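You operate a simulated robot arm through the tools that you are given. There is no shell and no other tool.

The job below is to be done with a simulated robot arm. You get a single attempt, and the scene is never put back.

TASK
Dry the wet plate with the fan, then switch it off.
Fine: tip and swing the fan at the plate, lower it, speed 2.

It is judged by the outcome, as a careful person would: the job done as asked, and still so three seconds after it is handed in. It fails if anything else is knocked over, pushed out of place, dropped, spilled or broken.

THE ROBOT
A 6-joint arm with a two-finger parallel gripper, fixed in place. Base frame: the origin is on the floor under the middle of its stand, x ahead of it, y to its left, z up; the work surface is at about z = 870. Units: mm, degrees, N and s.
With the tool pointing down near the work surface it reaches from about 100 to 580 mm from the base axis. Its first joint turns from -166.0 to 166.0 degrees. Payload 1.57 kg.
The TCP is the grasp point between the finger pads, 30 mm short of the fingertips. In the tool frame z runs along the fingers and y along their closing line. Largest opening 110 mm; finger width 24, thickness 12; the body of the gripper, 48 by 112 mm, starts 78 mm behind the TCP.
Orientation is told as [roll, pitch, yaw] about the base's x, y, z axes, in that order, counted from this pose: with the fingers straight down and closing along the base's y, the tool's x points along the base's -x, its y along +y and its z along -z.

THE INTERFACE
- The arm moves only by the tool apply_moves. Its arguments are lists of equal length, an entry for each row: "grip": the gripper command, from -1 (shut) to 1 (fully open), values between in proportion; "translation": the shift along the tool's x, y, z in mm, a list of three; "delta_rot": the turn, a rotation vector about the tool's x, y, z in degrees, a list of three. In form: {"grip": [grip, ...], "translation": [[x, y, z], ...], "delta_rot": [[ax, ay, az], ...]}. A call has 1 to 20 rows; each row shifts and turns the commanded pose from where the row before left it, along the tool's axes as they then stand. A row lasts 0.2 s, in which the tool goes at most 50 mm and 8.6 degrees; a call with a longer step from one row to the next is refused whole, and so is a gripper value outside its range. A pose out of reach is approached as far as the arm can. The call stops where the force on the tool passes 40 N (or 10 N more than at its start, if that is more) or the arm is blocked; 0.2 s more then pass. Each finger travels about 108 mm/s and halts on what it meets, pressing with about 21 N; the grip force reading is that of the motor and also rises with nothing between the fingers. The clock runs only during rows and for 0.2 s after the last one: add rows that do not move to give the fingers time. The reply holds the time, the measured pose of the TCP, the force on the tool along the base axes, the opening and the grip force, in the units named above and with some noise, with the torque about the TCP (base axes, N m) and any sound that the robot's microphone picked up.
- Cameras (640 x 400 px; columns grow to the right, rows downward): "scene" is fixed at [396, 489.4, 1817.9]; the picture's right is [-0.98, -0.18, 0.00], its down [-0.10, 0.54, -0.84] and it looks along [0.15, -0.82, -0.55] (base axes); focal length 252 px, centre (320, 200). "wrist" rides on the gripper at [70, 16, -141] in the tool frame; the picture's right is [-0.23, 0.97, 0.00], its down [-0.86, -0.20, -0.48] and it looks along [-0.47, -0.11, 0.88] (tool axes); focal length 222 px, centre (320, 200). There is no depth. A picture from a camera that has moved, and an enlarged one, comes with that camera's place and axes in the base frame and with its lens. The place of the scene camera against the robot may be out by one fixed shift of up to 12 mm in any direction.
- grab_frame(camera): a new picture of that camera. It takes no simulated time.
- raise_lower(by): moves the trunk up (or, below 0, down) by that many mm; the arm rides with it, the base frame stays. It gives what a move gives, with no picture.
- enlarge(camera, box): a new picture of the part [left, top, right, bottom] of that camera's present view, enlarged. It takes no simulated time.
- close_job(): hands the job in; it is judged then, once.

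Nothing tells you positions but the pictures and the camera data. Unless the task says otherwise, let go and move clear before handing in.

The tools are called as name(argument=value, ...) on one line, values as JSON. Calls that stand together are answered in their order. apply_moves: Moves the arm, as the interface text tells. Its arguments: {"type":"object","properties":{"grip":{"type":"array","items":{"type":"number"}},"translation":{"type":"array","items":{"type":"array","items":{"type":"number"}}},"delta_rot":{"type":"array","items":{"type":"array","items":{"type":"number"}}}},"required":["grip","translation","delta_rot"]} The other tools are called the same way: raise_lower (by) moves the trunk up or down; grab_frame (camera) takes a picture; enlarge (camera, box) takes an enlarged picture of a part of a camera's view; close_job () hands the job in.

At the start:

```text
t: 0.0
ee_pos: [354.7, -307.6, 1676.1]
tcp_rot: [0.0, -0.1, -0.2]
ft_force: [-0.2, -0.6, 0.4]
torque: [-0.01, 0.0, -0.06]
opening: 109.9
grasp_force: 0.0
trunk travel left (down, up): [-525.0, 65.0]
```

scene: 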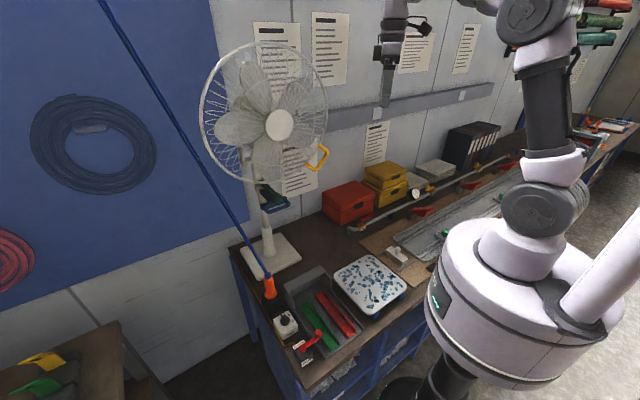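
wrist: 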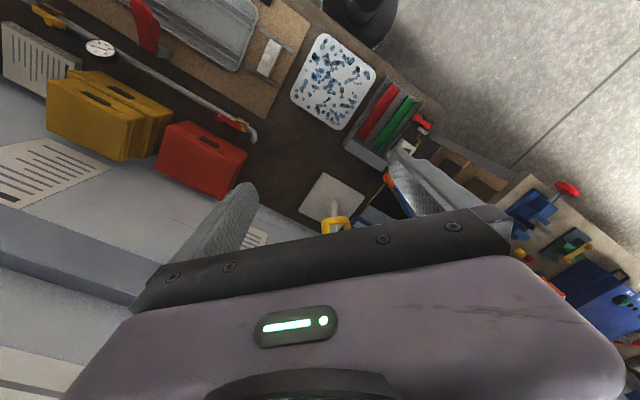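

The scene shows a pedestal fan standing on the bench by the blue wall, a square wet plate with blue drops, and a dial and a red lever near the bench's edge. I'll look closer at each of these before moving.

enlarge(camera="scene", box=[180, 30, 360, 150])

enlarge(camera="scene", box=[220, 140, 370, 290])

enlarge(camera="scene", box=[230, 240, 430, 390])

enlarge(camera="wrist", box=[250, 20, 450, 240])

```text
3.33 times, centred on (270, 90) of scene
camera zoom: at [396.0, 489.4, 1817.9], right [-0.98, -0.18, 0.0], down [-0.1, 0.54, -0.84], along [0.15, -0.82, -0.55], focal length 840 px, centre (487, 567)
```

zoom: 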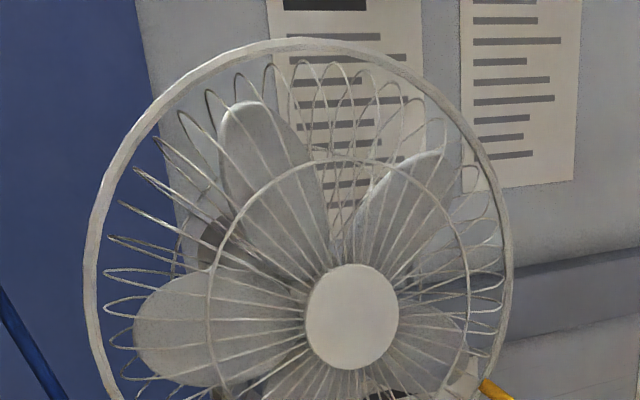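

```text
2.67 times, centred on (295, 215) of scene
camera zoom: at [396.0, 489.4, 1817.9], right [-0.98, -0.18, 0.0], down [-0.1, 0.54, -0.84], along [0.15, -0.82, -0.55], focal length 672 px, centre (387, 160)
```

zoom: 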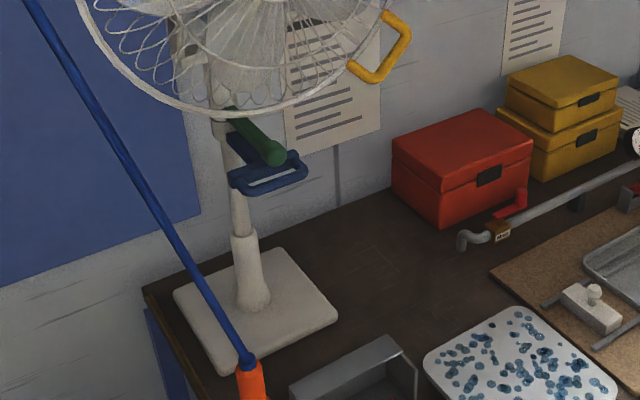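

```text
2.67 times, centred on (330, 315) of scene
camera zoom: at [396.0, 489.4, 1817.9], right [-0.98, -0.18, 0.0], down [-0.1, 0.54, -0.84], along [0.15, -0.82, -0.55], focal length 672 px, centre (293, -107)
```

zoom: 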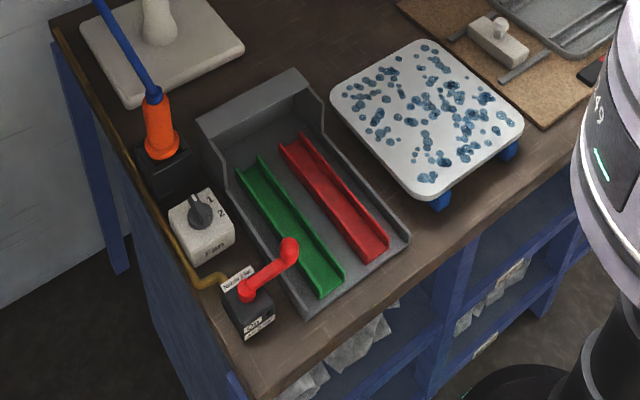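

```text
1.82 times, centred on (350, 130) of wrist
camera zoom: at [285.1, -291.5, 1817.1], right [0.23, 0.97, 0.0], down [0.85, -0.2, 0.48], along [0.47, -0.11, -0.88], focal length 404 px, centre (266, 327)
```

zoom: 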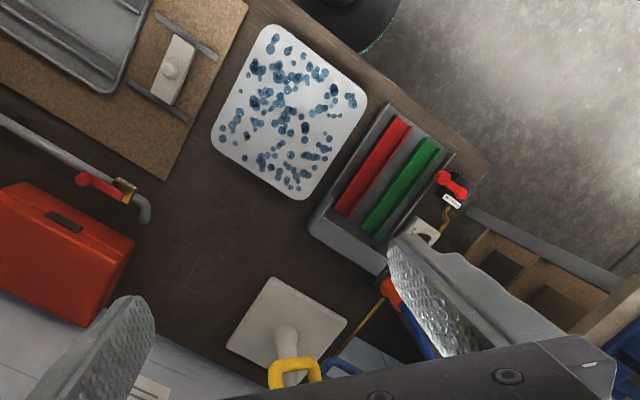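

The fan has a yellow handle on the head, and a blue loop and a green lever on the post. The dial box has 1 and 2 on it and the red lever has its own label, so I'll zoom in on those next.

enlarge(camera="scene", box=[265, 300, 325, 360])

enlarge(camera="scene", box=[230, 160, 310, 220])

enlarge(camera="scene", box=[280, 120, 340, 180])

enlarge(camera="wrist", box=[300, 170, 400, 240])

enlarge(camera="scene", box=[225, 220, 305, 300])

```text
6.67 times, centred on (295, 330) of scene
camera zoom: at [396.0, 489.4, 1817.9], right [-0.98, -0.18, 0.0], down [-0.1, 0.54, -0.84], along [0.15, -0.82, -0.55], focal length 1681 px, centre (487, -667)
```

zoom: 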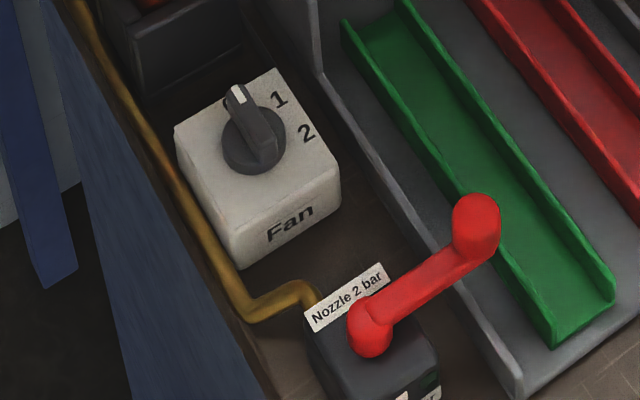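

```text
6.67 times, centred on (270, 190) of scene
camera zoom: at [396.0, 489.4, 1817.9], right [-0.98, -0.18, 0.0], down [-0.1, 0.54, -0.84], along [0.15, -0.82, -0.55], focal length 1681 px, centre (653, 267)
```

zoom: 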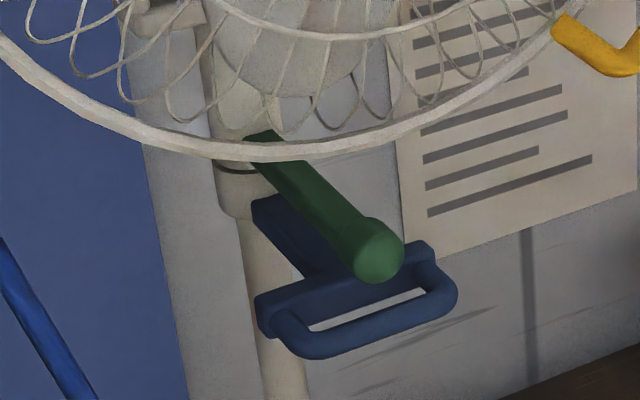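

```text
6.67 times, centred on (310, 150) of scene
camera zoom: at [396.0, 489.4, 1817.9], right [-0.98, -0.18, 0.0], down [-0.1, 0.54, -0.84], along [0.15, -0.82, -0.55], focal length 1681 px, centre (387, 533)
```

zoom: 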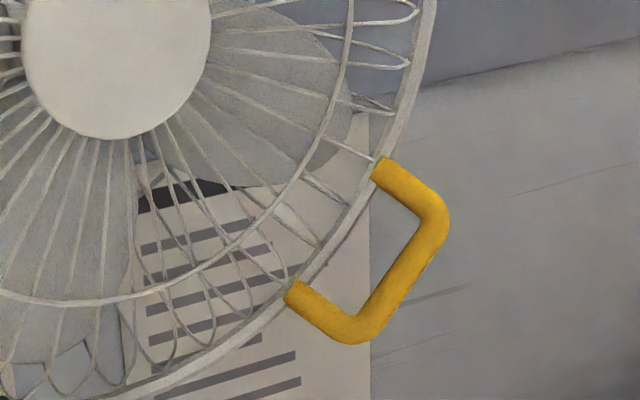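

```text
5.71 times, centred on (350, 205) of wrist
camera zoom: at [285.1, -291.5, 1817.1], right [0.23, 0.97, 0.0], down [0.85, -0.2, 0.48], along [0.47, -0.11, -0.88], focal length 1269 px, centre (149, 171)
```

zoom: 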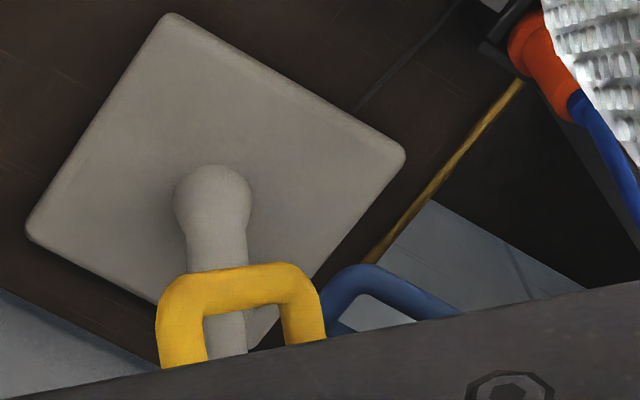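

```text
5.00 times, centred on (265, 260) of scene
camera zoom: at [396.0, 489.4, 1817.9], right [-0.98, -0.18, 0.0], down [-0.1, 0.54, -0.84], along [0.15, -0.82, -0.55], focal length 1260 px, centre (595, -100)
```

zoom: 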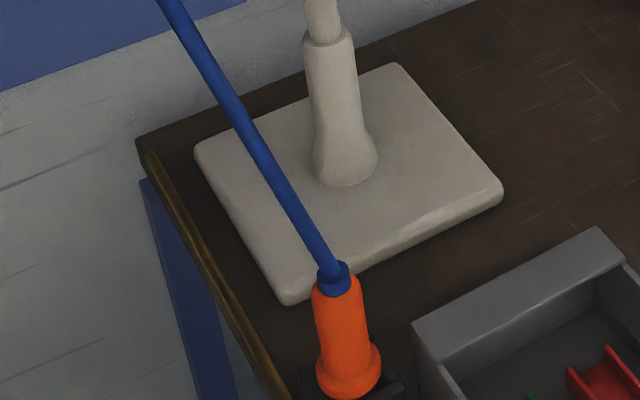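

The label reads "Nozzle 2 bar", so the red lever is an air valve that I'll leave alone. The dial box is marked "Fan", and next I'll tip the gripper up in place so the wrist camera sees the fan from the robot's side.

apply_moves(grip=[1, 1, 1, 1, 1, 1, 1, 1], translation=[[0, 0, 0], [0, 0, 0], [0, 0, 0], [0, 0, 0], [0, 0, 0], [0, 0, 0], [0, 0, 0], [0, 0, 0]], delta_rot=[[0, -7.5, 0], [0, -7.5, 0], [0, -7.5, 0], [0, -7.5, 0], [0, -7.5, 0], [0, -7.5, 0], [0, 0, 0], [0, 0, 0]])

grab_frame(camera="wrist")

grab_frame(camera="scene")

```text
t: 1.8
ee_pos: [354.6, -308.1, 1675.7]
tcp_rot: [0.1, -45.1, -0.1]
ft_force: [-0.3, 0.9, 0.5]
torque: [0.02, 0.0, -0.03]
opening: 110.0
grasp_force: 0.0
trunk travel left (down, up): [-525.0, 65.0]
```

```text
taken
camera wrist: at [205.1, -290.9, 1725.8], right [0.16, 0.97, 0.16], down [0.26, -0.2, 0.94], along [0.95, -0.11, -0.29], focal length 222 px, centre (320, 200)
```

wrist: 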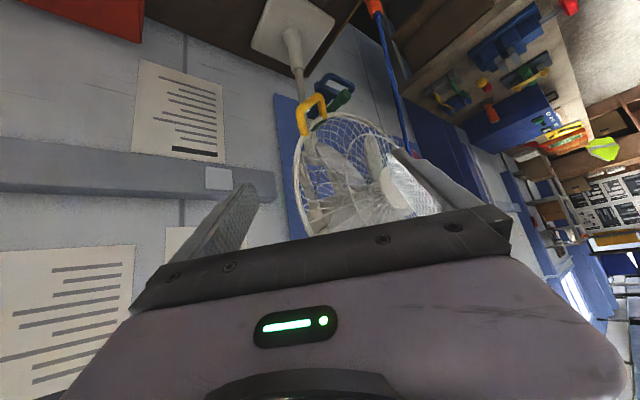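

```text
taken
```

scene: 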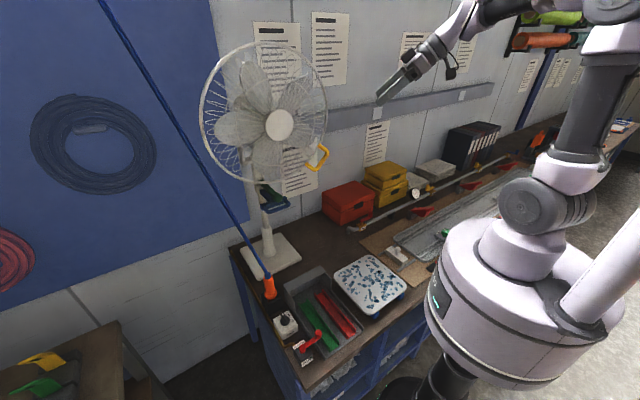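

The wrist view is upside down but shows the fan from the side: the guard faces roughly +y, with the yellow handle on its robot-side rim. I'll zoom in on that.

enlarge(camera="wrist", box=[240, 0, 440, 240])

enlarge(camera="wrist", box=[285, 60, 365, 130])

```text
1.67 times, centred on (340, 120) of wrist
camera zoom: at [205.1, -290.9, 1725.8], right [0.16, 0.97, 0.16], down [0.26, -0.2, 0.94], along [0.95, -0.11, -0.29], focal length 370 px, centre (287, 333)
```

zoom: 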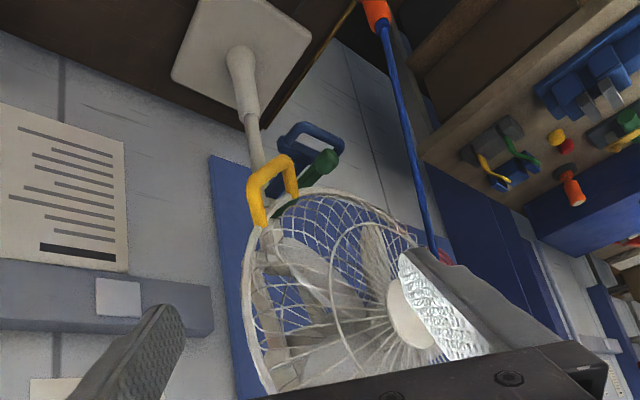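

```text
5.71 times, centred on (325, 95) of wrist
camera zoom: at [205.1, -290.9, 1725.8], right [0.16, 0.97, 0.16], down [0.26, -0.2, 0.94], along [0.95, -0.11, -0.29], focal length 1269 px, centre (291, 800)
```

zoom: 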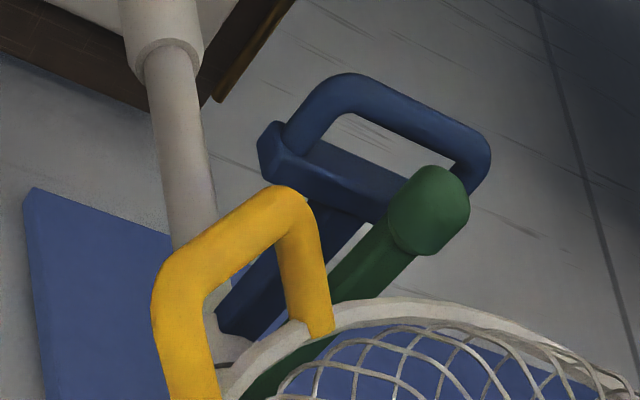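

The hub comes out near (636, -192, 1600) with the fan facing about 135° azimuth, and the post stands near (815, -370). I'll lower the trunk for a level, closer look at the blue and green handles.

raise_lower(by=-200)

grab_frame(camera="wrist")

grab_frame(camera="scene")

```text
t: 4.0
ee_pos: [353.2, -307.9, 1476.2]
tcp_rot: [0.0, -45.1, 0.0]
ft_force: [-1.1, 0.6, 1.1]
torque: [0.03, 0.0, -0.03]
opening: 110.2
grasp_force: 0.1
trunk travel left (down, up): [-325.0, 265.0]
```

```text
taken
camera wrist: at [205.5, -290.9, 1526.0], right [0.16, 0.97, 0.16], down [0.26, -0.2, 0.94], along [0.95, -0.11, -0.29], focal length 222 px, centre (320, 200)
```

wrist: 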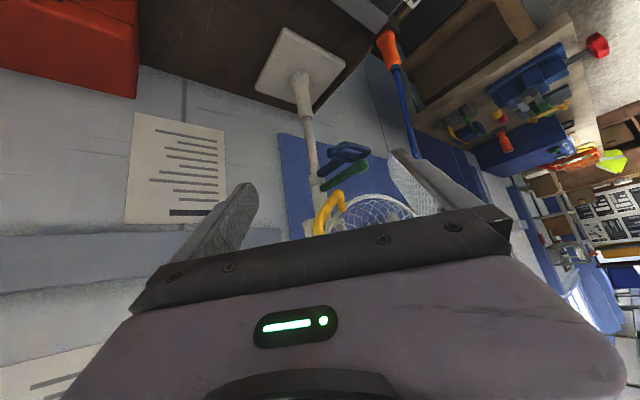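

```text
taken
```

scene: 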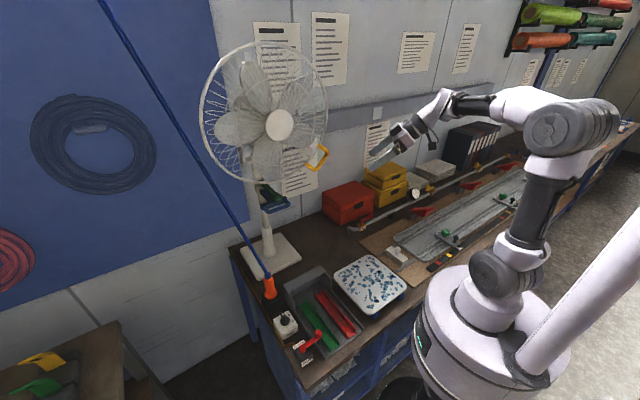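

Now I can see the whole arm and the fan's post. I'll zoom in on the handles again from this height.

enlarge(camera="wrist", box=[270, 20, 430, 240])

enlarge(camera="wrist", box=[290, 130, 390, 220])

```text
1.82 times, centred on (350, 130) of wrist
camera zoom: at [205.5, -290.9, 1526.0], right [0.16, 0.97, 0.16], down [0.26, -0.2, 0.94], along [0.95, -0.11, -0.29], focal length 404 px, centre (266, 327)
```

zoom: 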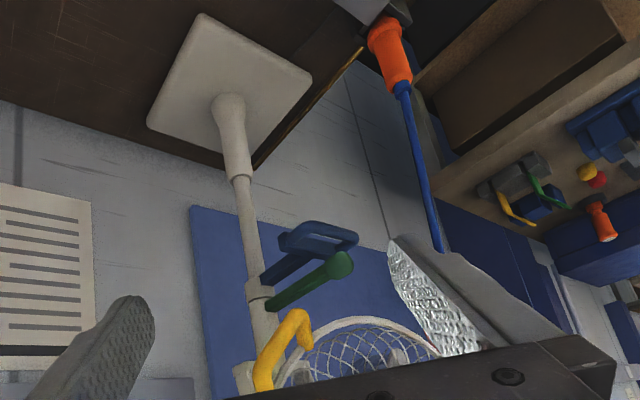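

```text
4.44 times, centred on (340, 175) of wrist
camera zoom: at [205.5, -290.9, 1526.0], right [0.16, 0.97, 0.16], down [0.26, -0.2, 0.94], along [0.95, -0.11, -0.29], focal length 987 px, centre (231, 311)
```

zoom: 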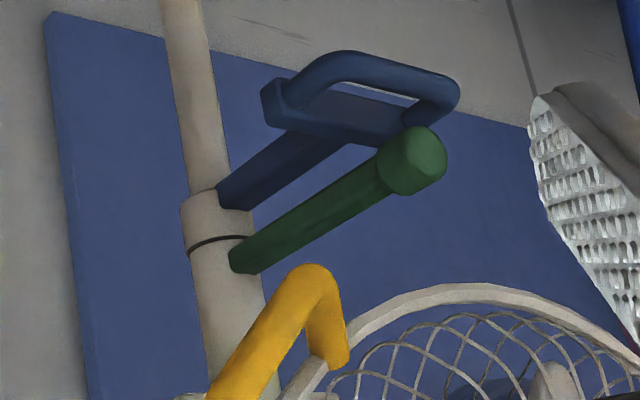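

Two collars are stacked on the post: the lower one carries the blue loop, which sets height, and the upper one carries the green lever, which swings the head. The yellow handle tips it. The slanting blue hose passes close to the guard's far side, so I must swing the fan away from it before lowering. I put the green knob at (687, -241, 1319) and the post at (813, -365). The swing needed is about +32°, and I'll bring the gripper level in front of the knob first.

apply_moves(grip=[1, 1, 1, 1, 1, 1, 1, 1, 1, 1, 1, 1, 1, 1, 1], translation=[[8.5, 27.6, 35.9], [8.5, 27.6, 35.9], [8.5, 27.6, 35.9], [8.5, 27.6, 35.9], [8.5, 27.6, 35.9], [0, 0, 0], [0, 0, 0], [0, 0, 0], [0, 0, 0], [0, 0, 0], [0, 0, 0], [0, 0, 0], [0, 0, 0], [0, 0, 0], [0, 0, 0]], delta_rot=[[0, 0, 0], [0, 0, 0], [0, 0, 0], [0, 0, 0], [0, 0, 0], [0, -7.5, 0], [0, -7.5, 0], [0, -7.5, 0], [0, -7.5, 0], [0, -7.5, 0], [0, -7.5, 0], [8, 0, 0], [8, 0, 0], [8, 0, 0], [0, 0, 0]])

grab_frame(camera="wrist")

grab_frame(camera="scene")

```text
t: 7.2
ee_pos: [405.6, -218.5, 1501.9]
tcp_rot: [37.6, -89.4, -61.0]
ft_force: [-0.4, 0.7, -0.2]
torque: [0.02, 0.0, 0.0]
opening: 110.0
grasp_force: 0.0
out of reach, approached as far as the arm can: row 9, 10, 11, 12, 13, 14
trunk travel left (down, up): [-325.0, 265.0]
```

```text
taken
camera wrist: at [282.6, -146.9, 1432.9], right [0.39, 0.89, 0.23], down [-0.51, 0.0, 0.86], along [0.76, -0.45, 0.46], focal length 222 px, centre (320, 200)
```

wrist: 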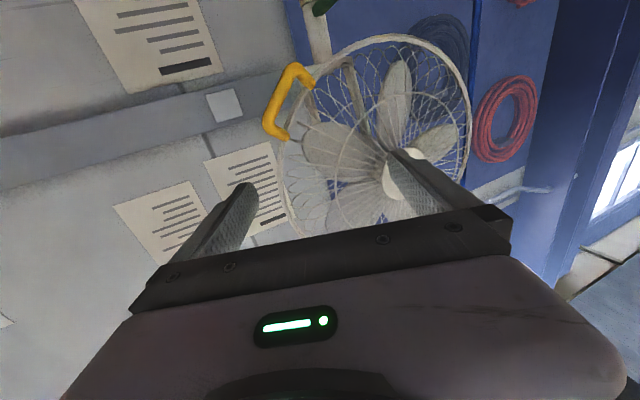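

```text
taken
```

scene: 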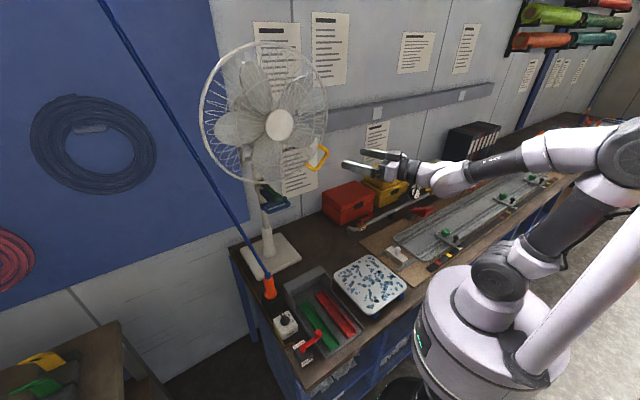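

The horizontal pose at that height was too close to the shoulder, so the arm stopped at (406, -219, 1502). I'll lower the trunk instead so the arm comes in level with the green lever.

raise_lower(by=-180)

grab_frame(camera="wrist")

grab_frame(camera="scene")

```text
t: 9.2
ee_pos: [406.5, -218.6, 1321.7]
tcp_rot: [37.4, -89.5, -60.9]
ft_force: [0.3, -0.9, -0.1]
torque: [-0.03, -0.01, 0.02]
opening: 110.0
grasp_force: 0.0
trunk travel left (down, up): [-145.0, 445.0]
```

```text
taken
camera wrist: at [282.3, -146.7, 1253.0], right [0.39, 0.89, 0.23], down [-0.51, 0.0, 0.86], along [0.77, -0.45, 0.46], focal length 222 px, centre (320, 200)
```

wrist: 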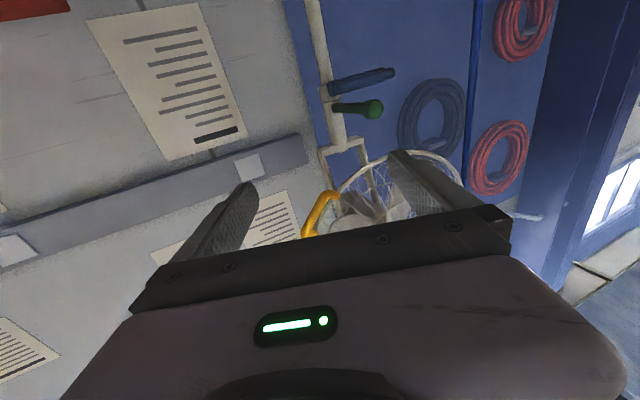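

```text
taken
```

scene: 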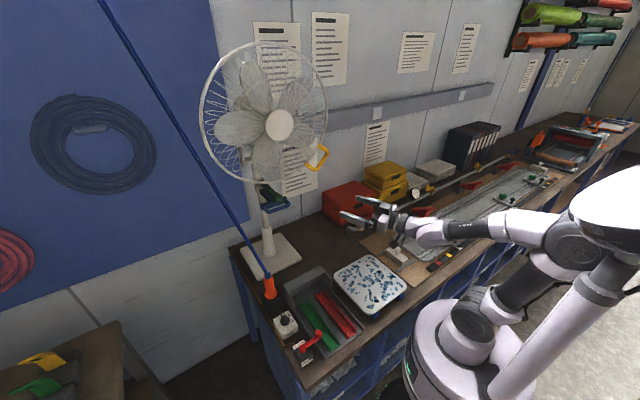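

This view shows the green knob and blue loop almost level with the gripper. I'll zoom in to pin them down.

enlarge(camera="wrist", box=[290, 20, 430, 220])

enlarge(camera="wrist", box=[310, 55, 410, 125])

```text
2.00 times, centred on (360, 120) of wrist
camera zoom: at [282.3, -146.7, 1253.0], right [0.39, 0.89, 0.23], down [-0.51, 0.0, 0.86], along [0.77, -0.45, 0.46], focal length 444 px, centre (240, 360)
```

zoom: 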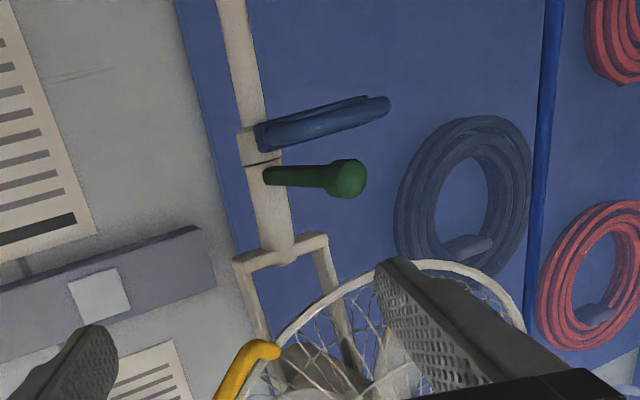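

```text
5.71 times, centred on (360, 90) of wrist
camera zoom: at [282.3, -146.7, 1253.0], right [0.39, 0.89, 0.23], down [-0.51, 0.0, 0.86], along [0.77, -0.45, 0.46], focal length 1269 px, centre (91, 829)
```

zoom: 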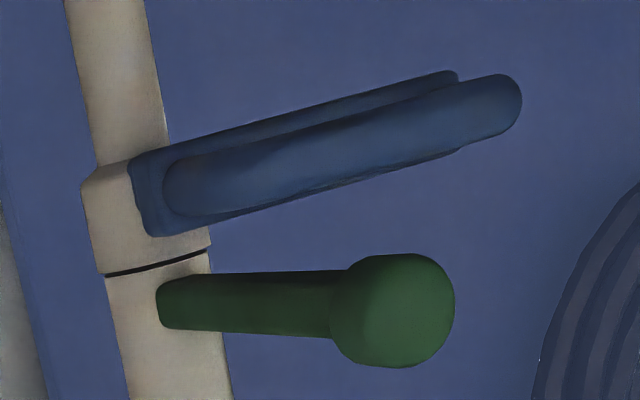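

I now have the green knob at (686, -238, 1317), about 34 mm across, and the blue loop bar at (689, -243, 1268). I'll shift sideways and then advance with open fingers to straddle the green lever.

apply_moves(grip=[1, 1, 1, 1, 1, 1, 1], translation=[[0, 47, 0], [0, 47, 0], [0, 0, 40], [0, 0, 40], [0, 0, 40], [0, 0, 40], [0, 0, 0]], delta_rot=[[0, 0, 0], [0, 0, 0], [0, 0, 0], [0, 0, 0], [0, 0, 0], [0, 0, 0], [0, 0, 0]])

grab_frame(camera="wrist")

grab_frame(camera="scene")

```text
t: 10.8
ee_pos: [531.2, -277.3, 1357.7]
tcp_rot: [36.2, -89.1, -59.2]
ft_force: [-0.8, -0.2, -0.6]
torque: [0.02, 0.01, 0.01]
opening: 109.8
grasp_force: 0.0
out of reach, approached as far as the arm can: row 1, 2, 3, 4, 5, 6
trunk travel left (down, up): [-145.0, 445.0]
```

```text
taken
camera wrist: at [407.2, -205.6, 1288.9], right [0.38, 0.89, 0.24], down [-0.51, -0.01, 0.86], along [0.77, -0.45, 0.45], focal length 222 px, centre (320, 200)
```

wrist: 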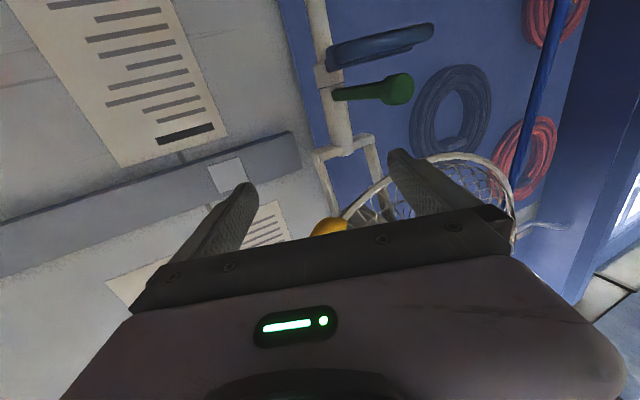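

```text
taken
```

scene: 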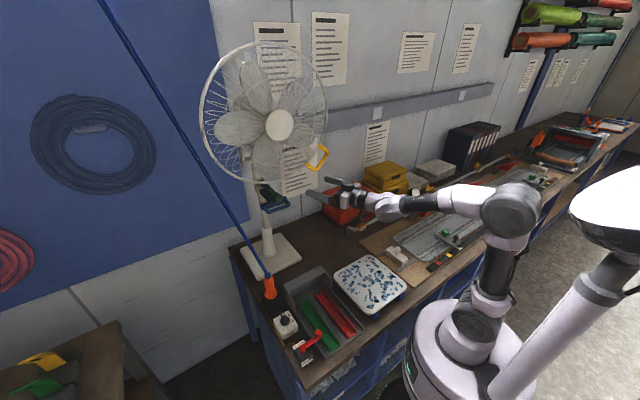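

The arm stopped short at (531, -277, 1358), with the tool lying in the arm's own vertical plane. I'll send a null move to see whether the commanded pose is still out of reach.

apply_moves(grip=[1, 1], translation=[[0, 0, 0], [0, 0, 0]], delta_rot=[[0, 0, 0], [0, 0, 0]])

```text
t: 11.4
ee_pos: [531.1, -277.4, 1357.1]
tcp_rot: [36.5, -89.1, -59.5]
ft_force: [0.1, 0.1, 0.0]
torque: [-0.02, 0.0, -0.03]
opening: 109.8
grasp_force: 0.0
trunk travel left (down, up): [-145.0, 445.0]
```

The null move is accepted, so commands restart from the measured pose. The stop looks like a wrist limit, with the forearm in line with the tool. Lowering the trunk more makes the forearm rise toward the wrist and frees it, so I'll do that and then swing over to the knob's bearing.

raise_lower(by=-110)

apply_moves(grip=[1, 1, 1, 1, 1], translation=[[-20, 0, 0], [-20, 0, 0], [-10, 30, 0], [-10, 30, 0], [-10, 30, 0]], delta_rot=[[0, 0, 0], [0, 0, 0], [-1.3, 0, 0], [-1.3, 0, 0], [-1.3, 0, 0]])

grab_frame(camera="scene")

```text
t: 12.8
ee_pos: [529.6, -276.3, 1247.7]
tcp_rot: [36.5, -89.2, -59.6]
ft_force: [0.7, -0.7, 0.2]
torque: [-0.05, -0.01, -0.01]
opening: 109.8
grasp_force: 0.0
trunk travel left (down, up): [-35.0, 555.0]
```

```text
t: 14.0
ee_pos: [562.1, -200.3, 1329.5]
tcp_rot: [39.6, -88.6, -58.5]
ft_force: [0.1, -0.9, 0.1]
torque: [-0.04, -0.04, -0.03]
opening: 110.0
grasp_force: 0.1
out of reach, approached as far as the arm can: row 5
trunk travel left (down, up): [-35.0, 555.0]
```

```text
taken
```

scene: 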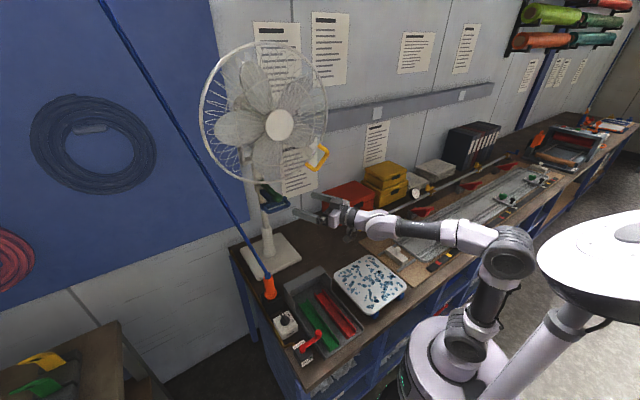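

The TCP is now at (562, -200, 1330), pointing along about -19°. I'll check the wrist view before going in around the lever.

enlarge(camera="wrist", box=[240, 0, 480, 200])

```text
2.00 times, centred on (360, 100) of wrist
camera zoom: at [433.5, -137.1, 1261.3], right [0.32, 0.92, 0.24], down [-0.51, -0.05, 0.86], along [0.8, -0.4, 0.45], focal length 444 px, centre (240, 400)
```

zoom: 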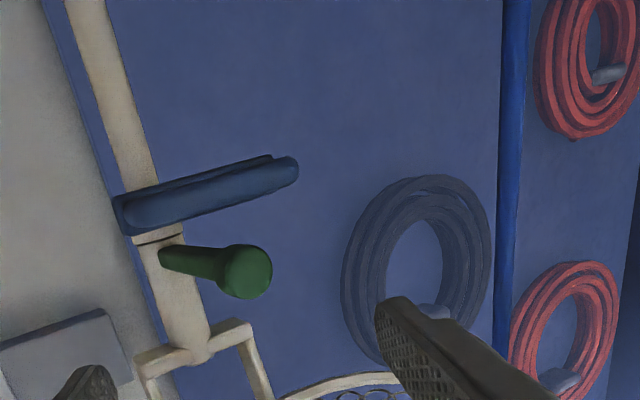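

The wrist ray agrees with the knob at (686, -236, 1316). I'll advance straight in, dropping about 9 mm, so the open fingers pass on either side of it.

apply_moves(grip=[1, 1, 1, 1, 1, 1], translation=[[2, 1, 26], [2, 1, 26], [2, 1, 26], [2, 1, 26], [2, 1, 24], [0, 0, 0]], delta_rot=[[0, 0, 0], [0, 0, 0], [0, 0, 0], [0, 0, 0], [0, 0, 0], [0, 0, 0]])

grab_frame(camera="wrist")

grab_frame(camera="scene")

```text
t: 15.4
ee_pos: [680.6, -246.5, 1313.5]
tcp_rot: [31.0, -89.6, -49.7]
ft_force: [0.6, 0.4, 0.3]
torque: [0.04, -0.01, 0.04]
opening: 110.0
grasp_force: 0.1
out of reach, approached as far as the arm can: row 2, 4, 5
trunk travel left (down, up): [-35.0, 555.0]
```

```text
taken
camera wrist: at [551.9, -183.5, 1243.8], right [0.31, 0.92, 0.23], down [-0.51, -0.04, 0.86], along [0.8, -0.39, 0.46], focal length 222 px, centre (320, 200)
```

wrist: 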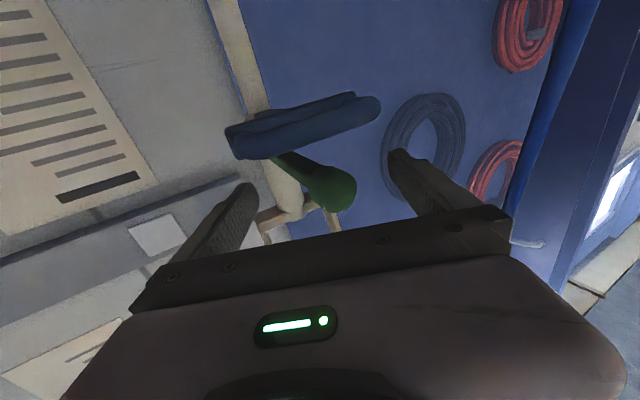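

```text
taken
```

scene: 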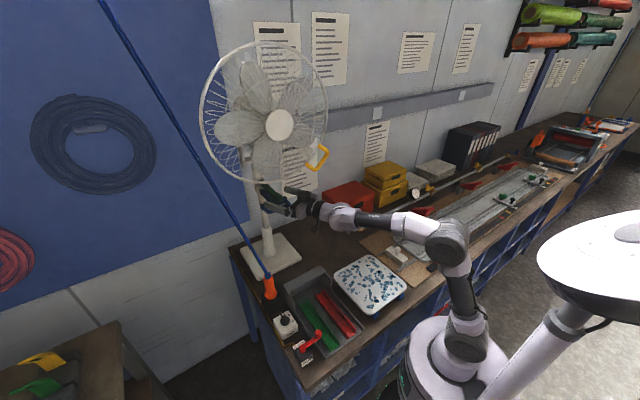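

The knob sits between the open fingers, about 13 mm toward the +y finger. I'll narrow the gap to about 70 mm and sweep clockwise about the robot's axis, so the +y finger pushes the lever round.

apply_moves(grip=[0.27, 0.27, 0.27, 0.27, 0.27, 0.27], translation=[[0, 0, 0], [0, 0, 0], [0, -20, -1.5], [0, -20, -1.5], [0, -10, -1], [0, 0, 0]], delta_rot=[[0, 0, 0], [0, 0, 0], [1.7, 0, 0], [1.7, 0, 0], [0.8, 0, 0], [0, 0, 0]])

grab_frame(camera="wrist")

grab_frame(camera="scene")

```text
t: 16.8
ee_pos: [658.4, -290.6, 1312.0]
tcp_rot: [29.1, -89.3, -52.0]
ft_force: [-0.3, 2.2, -0.2]
torque: [-0.05, 0.01, 0.05]
opening: 71.3
grasp_force: 0.7
trunk travel left (down, up): [-35.0, 555.0]
```

```text
taken
camera wrist: at [534.5, -219.6, 1242.3], right [0.38, 0.89, 0.23], down [-0.51, -0.01, 0.86], along [0.77, -0.45, 0.46], focal length 222 px, centre (320, 200)
```

wrist: 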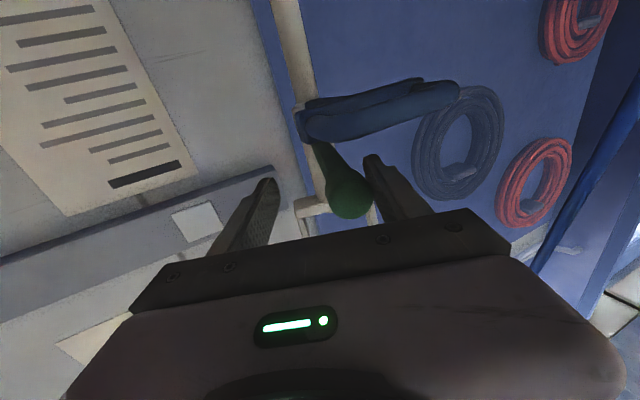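

```text
taken
```

scene: 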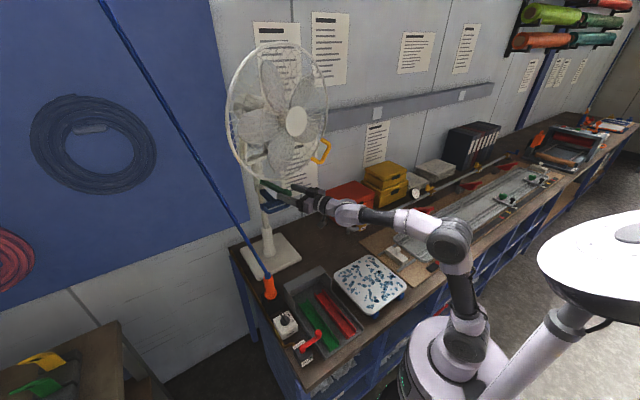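

The swing moves freely at about 2 N; the blue loop stays put and the head has turned about 13°. I'll carry on for the remaining 18°.

apply_moves(grip=[0.27, 0.27, 0.27, 0.27], translation=[[0, -19, -1.2], [0, -19, -1.2], [0, -15, -1], [0, 0, 0]], delta_rot=[[1.6, 0, 0], [1.6, 0, 0], [1.3, 0, 0], [0, 0, 0]])

grab_frame(camera="wrist")

grab_frame(camera="scene")

```text
t: 17.8
ee_pos: [633.7, -339.2, 1312.3]
tcp_rot: [23.9, -89.2, -51.4]
ft_force: [1.3, 1.3, -0.2]
torque: [0.0, 0.02, 0.06]
opening: 71.4
grasp_force: 0.9
trunk travel left (down, up): [-35.0, 555.0]
```

```text
taken
camera wrist: at [515.5, -258.2, 1242.5], right [0.45, 0.86, 0.23], down [-0.51, 0.04, 0.86], along [0.73, -0.5, 0.46], focal length 222 px, centre (320, 200)
```

wrist: 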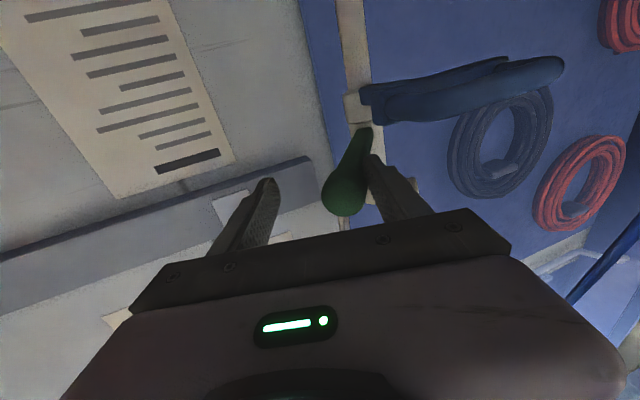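

```text
taken
```

scene: 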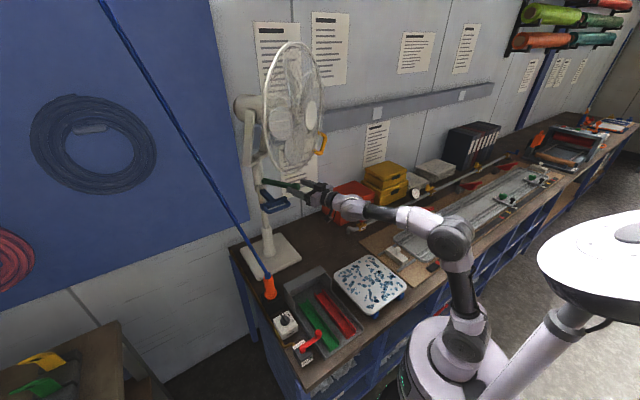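

The lever's bearing is now about 167°, and the hub pixel matches a fan pointed along 167°, which lines up with the plate. I'll centre the fingers off the knob, open, and back out.

apply_moves(grip=[0.27, 0.6, 1, 1, 1, 1, 1, 1, 1], translation=[[0, 10, 0], [0, 3, 0], [0, 0, 0], [0, 0, -30], [0, 0, -30], [0, 0, -35], [0, 0, -35], [0, 0, -20], [0, 0, 0]], delta_rot=[[0, 0, 0], [0, 0, 0], [0, 0, 0], [0, 0, 0], [0, 0, 0], [0, 0, 0], [0, 0, 0], [0, 0, 0], [0, 0, 0]])

grab_frame(camera="wrist")

grab_frame(camera="scene")

```text
t: 19.8
ee_pos: [501.2, -270.1, 1325.4]
tcp_rot: [31.5, -89.1, -59.3]
ft_force: [0.1, -0.6, 0.4]
torque: [-0.01, 0.04, 0.0]
opening: 110.1
grasp_force: 0.1
out of reach, approached as far as the arm can: row 1, 2, 4, 5, 6
trunk travel left (down, up): [-35.0, 555.0]
```

```text
taken
camera wrist: at [385.4, -189.1, 1256.4], right [0.46, 0.86, 0.23], down [-0.51, 0.04, 0.86], along [0.73, -0.51, 0.45], focal length 222 px, centre (320, 200)
```

wrist: 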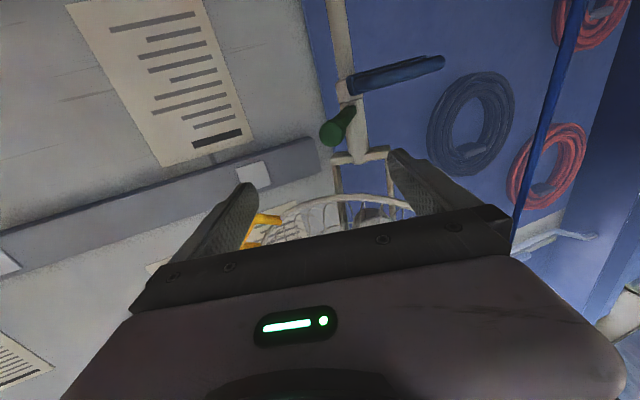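

```text
taken
```

scene: 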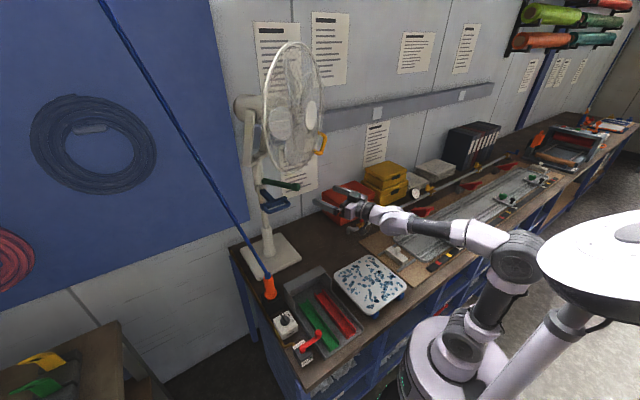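

The fan kept its new direction. I'll look closely at the head and handles in side view.

enlarge(camera="scene", box=[215, 30, 345, 220])

enlarge(camera="wrist", box=[230, 20, 470, 240])

enlarge(camera="scene", box=[235, 165, 315, 235])

```text
2.11 times, centred on (280, 125) of scene
camera zoom: at [396.0, 489.4, 1817.9], right [-0.98, -0.18, 0.0], down [-0.1, 0.54, -0.84], along [0.15, -0.82, -0.55], focal length 531 px, centre (404, 358)
```

zoom: 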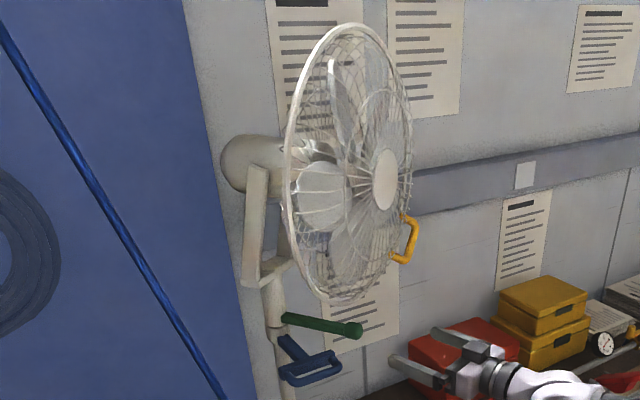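

```text
1.82 times, centred on (350, 130) of wrist
camera zoom: at [385.4, -189.1, 1256.4], right [0.46, 0.86, 0.23], down [-0.51, 0.04, 0.86], along [0.73, -0.51, 0.45], focal length 404 px, centre (266, 327)
```

zoom: 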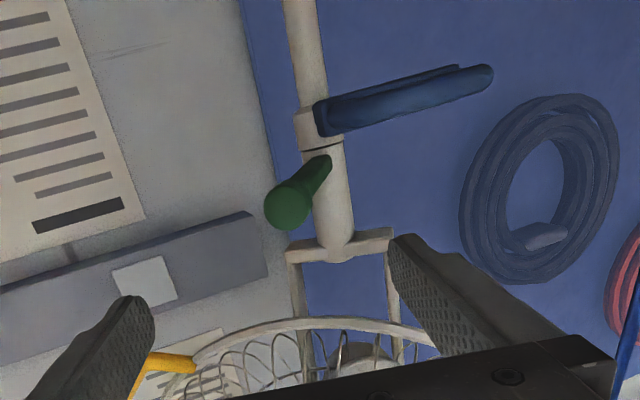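

```text
5.71 times, centred on (275, 200) of scene
camera zoom: at [396.0, 489.4, 1817.9], right [-0.98, -0.18, 0.0], down [-0.1, 0.54, -0.84], along [0.15, -0.82, -0.55], focal length 1441 px, centre (577, 200)
```

zoom: 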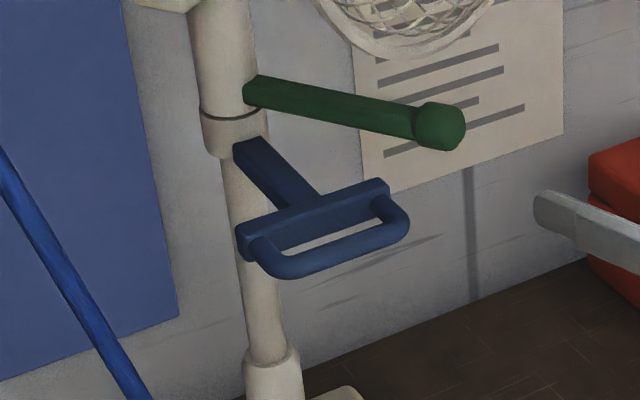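

The head turns in a yoke with its tilt axis near z = 1595, and the collar can slide down about 200 mm to the outer tube. I'll lower the fan by pressing closed fingertips on the flat blue crosspiece, near (722, -274), top at about z = 1281. I'll come in from the +y side, pointing 30° downward, clear of the green knob and guard. First I'll pre-position with the gripper shut.

apply_moves(grip=[-1, -1, -1, -1, -1, -1, -1, -1, -1], translation=[[0, 0, 0], [0, 0, 0], [0, 0, 0], [0, 0, 0], [-12.7, 39, 11.9], [-12.7, 39, 11.9], [-12.7, 39, 11.9], [0, 0, 0], [0, 0, 0]], delta_rot=[[0, 7.5, 0], [0, 7.5, 0], [0, 7.5, 0], [0, 7.5, 0], [0, 0, 0], [0, 0, 0], [0, 0, 0], [6.06, 0, 3.5], [0, 0, 0]])

grab_frame(camera="wrist")

grab_frame(camera="scene")

```text
t: 21.8
ee_pos: [581.1, -178.5, 1351.3]
tcp_rot: [20.3, -79.4, -49.3]
ft_force: [0.4, -0.4, 0.0]
torque: [0.02, -0.01, -0.02]
opening: 0.3
grasp_force: 20.8
out of reach, approached as far as the arm can: row 1, 2, 3, 4, 5, 6
trunk travel left (down, up): [-35.0, 555.0]
```

```text
taken
camera wrist: at [459.0, -87.2, 1308.3], right [0.51, 0.81, 0.29], down [-0.41, -0.07, 0.91], along [0.76, -0.58, 0.3], focal length 222 px, centre (320, 200)
```

wrist: 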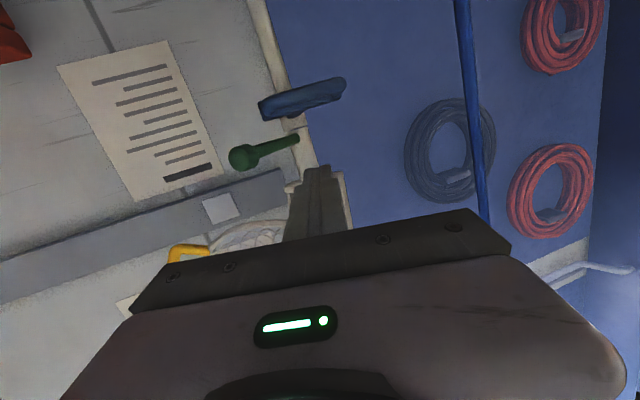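

```text
taken
```

scene: 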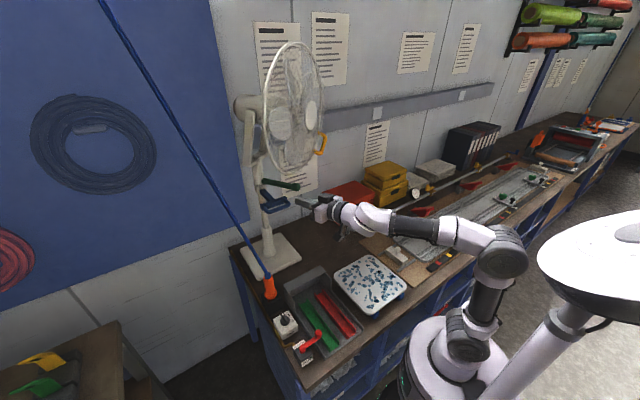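

The wrist was near a singular alignment, so the pose came out only 10° down instead of 30°. I'll turn the rest in small steps now that the tool is away from that alignment.

apply_moves(grip=[-1, -1, -1, -1, -1, -1, -1, -1], translation=[[0, 0, 0], [0, 0, 0], [0, 0, 0], [0, 0, 0], [0, 0, 0], [0, 0, 0], [0, 0, 0], [0, 0, 0]], delta_rot=[[0.95, 2.84, -0.21], [0.95, 2.84, -0.21], [0.95, 2.84, -0.21], [0.95, 2.84, -0.21], [0.95, 2.84, -0.21], [0.95, 2.84, -0.21], [0.95, 2.84, -0.21], [0, 0, 0]])

grab_frame(camera="scene")

grab_frame(camera="wrist")

```text
t: 23.6
ee_pos: [579.7, -177.9, 1350.0]
tcp_rot: [-0.1, -59.8, -35.1]
ft_force: [0.2, -0.3, 0.2]
torque: [-0.03, -0.01, 0.03]
opening: 0.0
grasp_force: 20.9
trunk travel left (down, up): [-35.0, 555.0]
```

```text
taken
```

scene: 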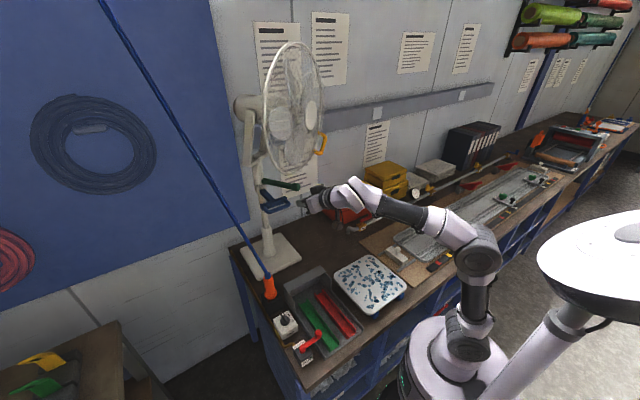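

```text
taken
camera wrist: at [461.7, -74.3, 1360.0], right [0.65, 0.73, 0.2], down [-0.1, -0.17, 0.98], along [0.75, -0.66, -0.04], focal length 222 px, centre (320, 200)
```

wrist: 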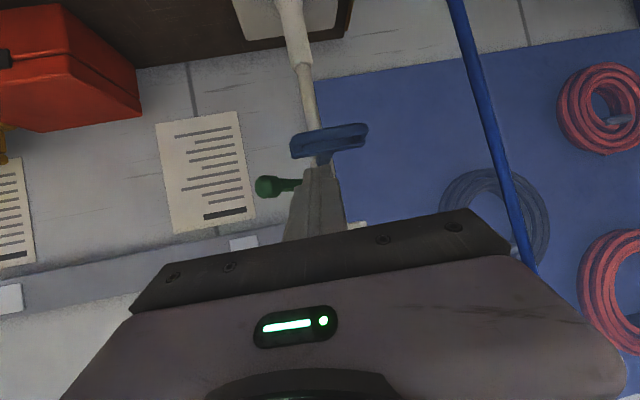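

The pose is now just as wanted: 30° downward, azimuth -35°. I'll zoom in on the blue handle to locate its crosspiece precisely.

enlarge(camera="wrist", box=[240, 90, 400, 210])

enlarge(camera="scene", box=[235, 165, 345, 235])

```text
3.33 times, centred on (320, 150) of wrist
camera zoom: at [461.7, -74.3, 1360.0], right [0.65, 0.73, 0.2], down [-0.1, -0.17, 0.98], along [0.75, -0.66, -0.04], focal length 740 px, centre (320, 367)
```

zoom: 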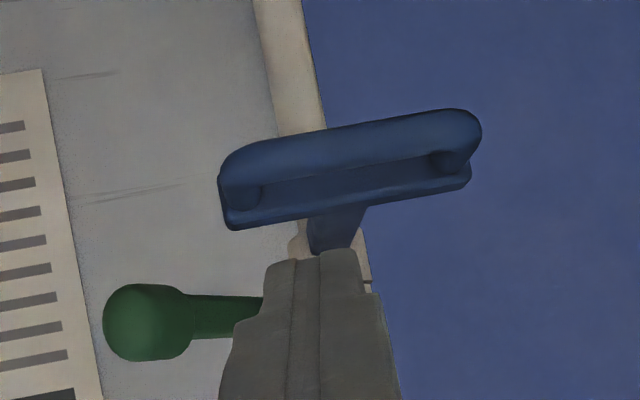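

```text
5.71 times, centred on (290, 200) of scene
camera zoom: at [396.0, 489.4, 1817.9], right [-0.98, -0.18, 0.0], down [-0.1, 0.54, -0.84], along [0.15, -0.82, -0.55], focal length 1441 px, centre (491, 200)
```

zoom: 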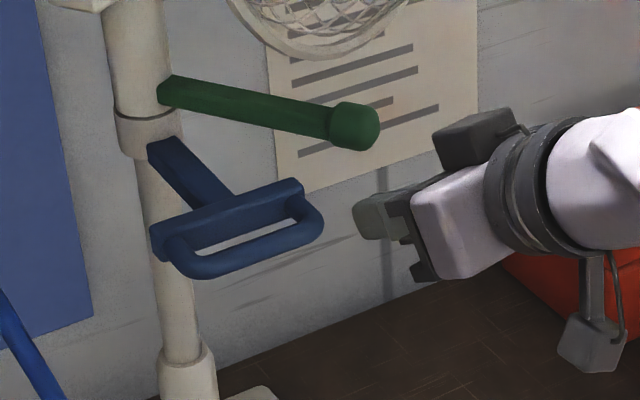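

The crosspiece's top centre comes out at about (713, -267, 1281) from both cameras. I'll move the fingertips to hover about 19 mm above it.

apply_moves(grip=[-1, -1, -1, -1, -1], translation=[[-12.2, 0.8, 33.5], [-12.2, 0.8, 33.5], [-12.2, 0.8, 33.5], [-12.2, 0.8, 33.5], [0, 0, 0]], delta_rot=[[0, 0, 0], [0, 0, 0], [0, 0, 0], [0, 0, 0], [0, 0, 0]])

enlarge(camera="wrist", box=[220, 60, 420, 220])

enlarge(camera="scene", box=[225, 145, 345, 235])

```text
t: 24.8
ee_pos: [695.7, -256.4, 1323.7]
tcp_rot: [0.0, -59.8, -35.2]
ft_force: [0.3, -1.0, -0.6]
torque: [0.04, 0.01, 0.03]
opening: 0.3
grasp_force: 20.8
trunk travel left (down, up): [-35.0, 555.0]
```

```text
2.50 times, centred on (320, 140) of wrist
camera zoom: at [577.5, -151.7, 1334.2], right [0.65, 0.73, 0.2], down [-0.1, -0.17, 0.98], along [0.75, -0.66, -0.04], focal length 555 px, centre (320, 350)
```

zoom: 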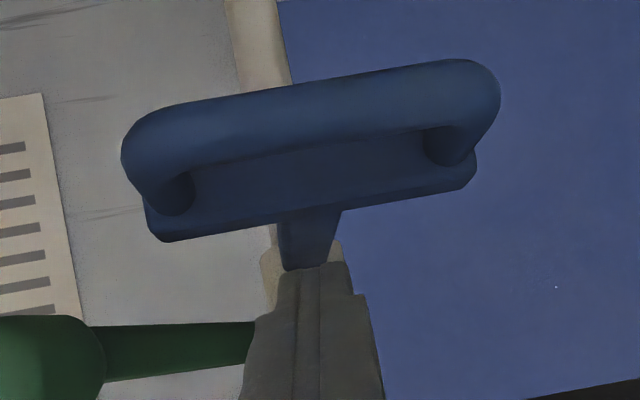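

```text
4.44 times, centred on (285, 190) of scene
camera zoom: at [396.0, 489.4, 1817.9], right [-0.98, -0.18, 0.0], down [-0.1, 0.54, -0.84], along [0.15, -0.82, -0.55], focal length 1120 px, centre (476, 244)
```

zoom: 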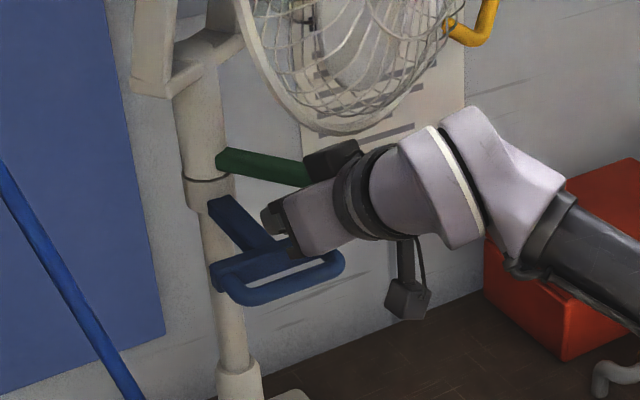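

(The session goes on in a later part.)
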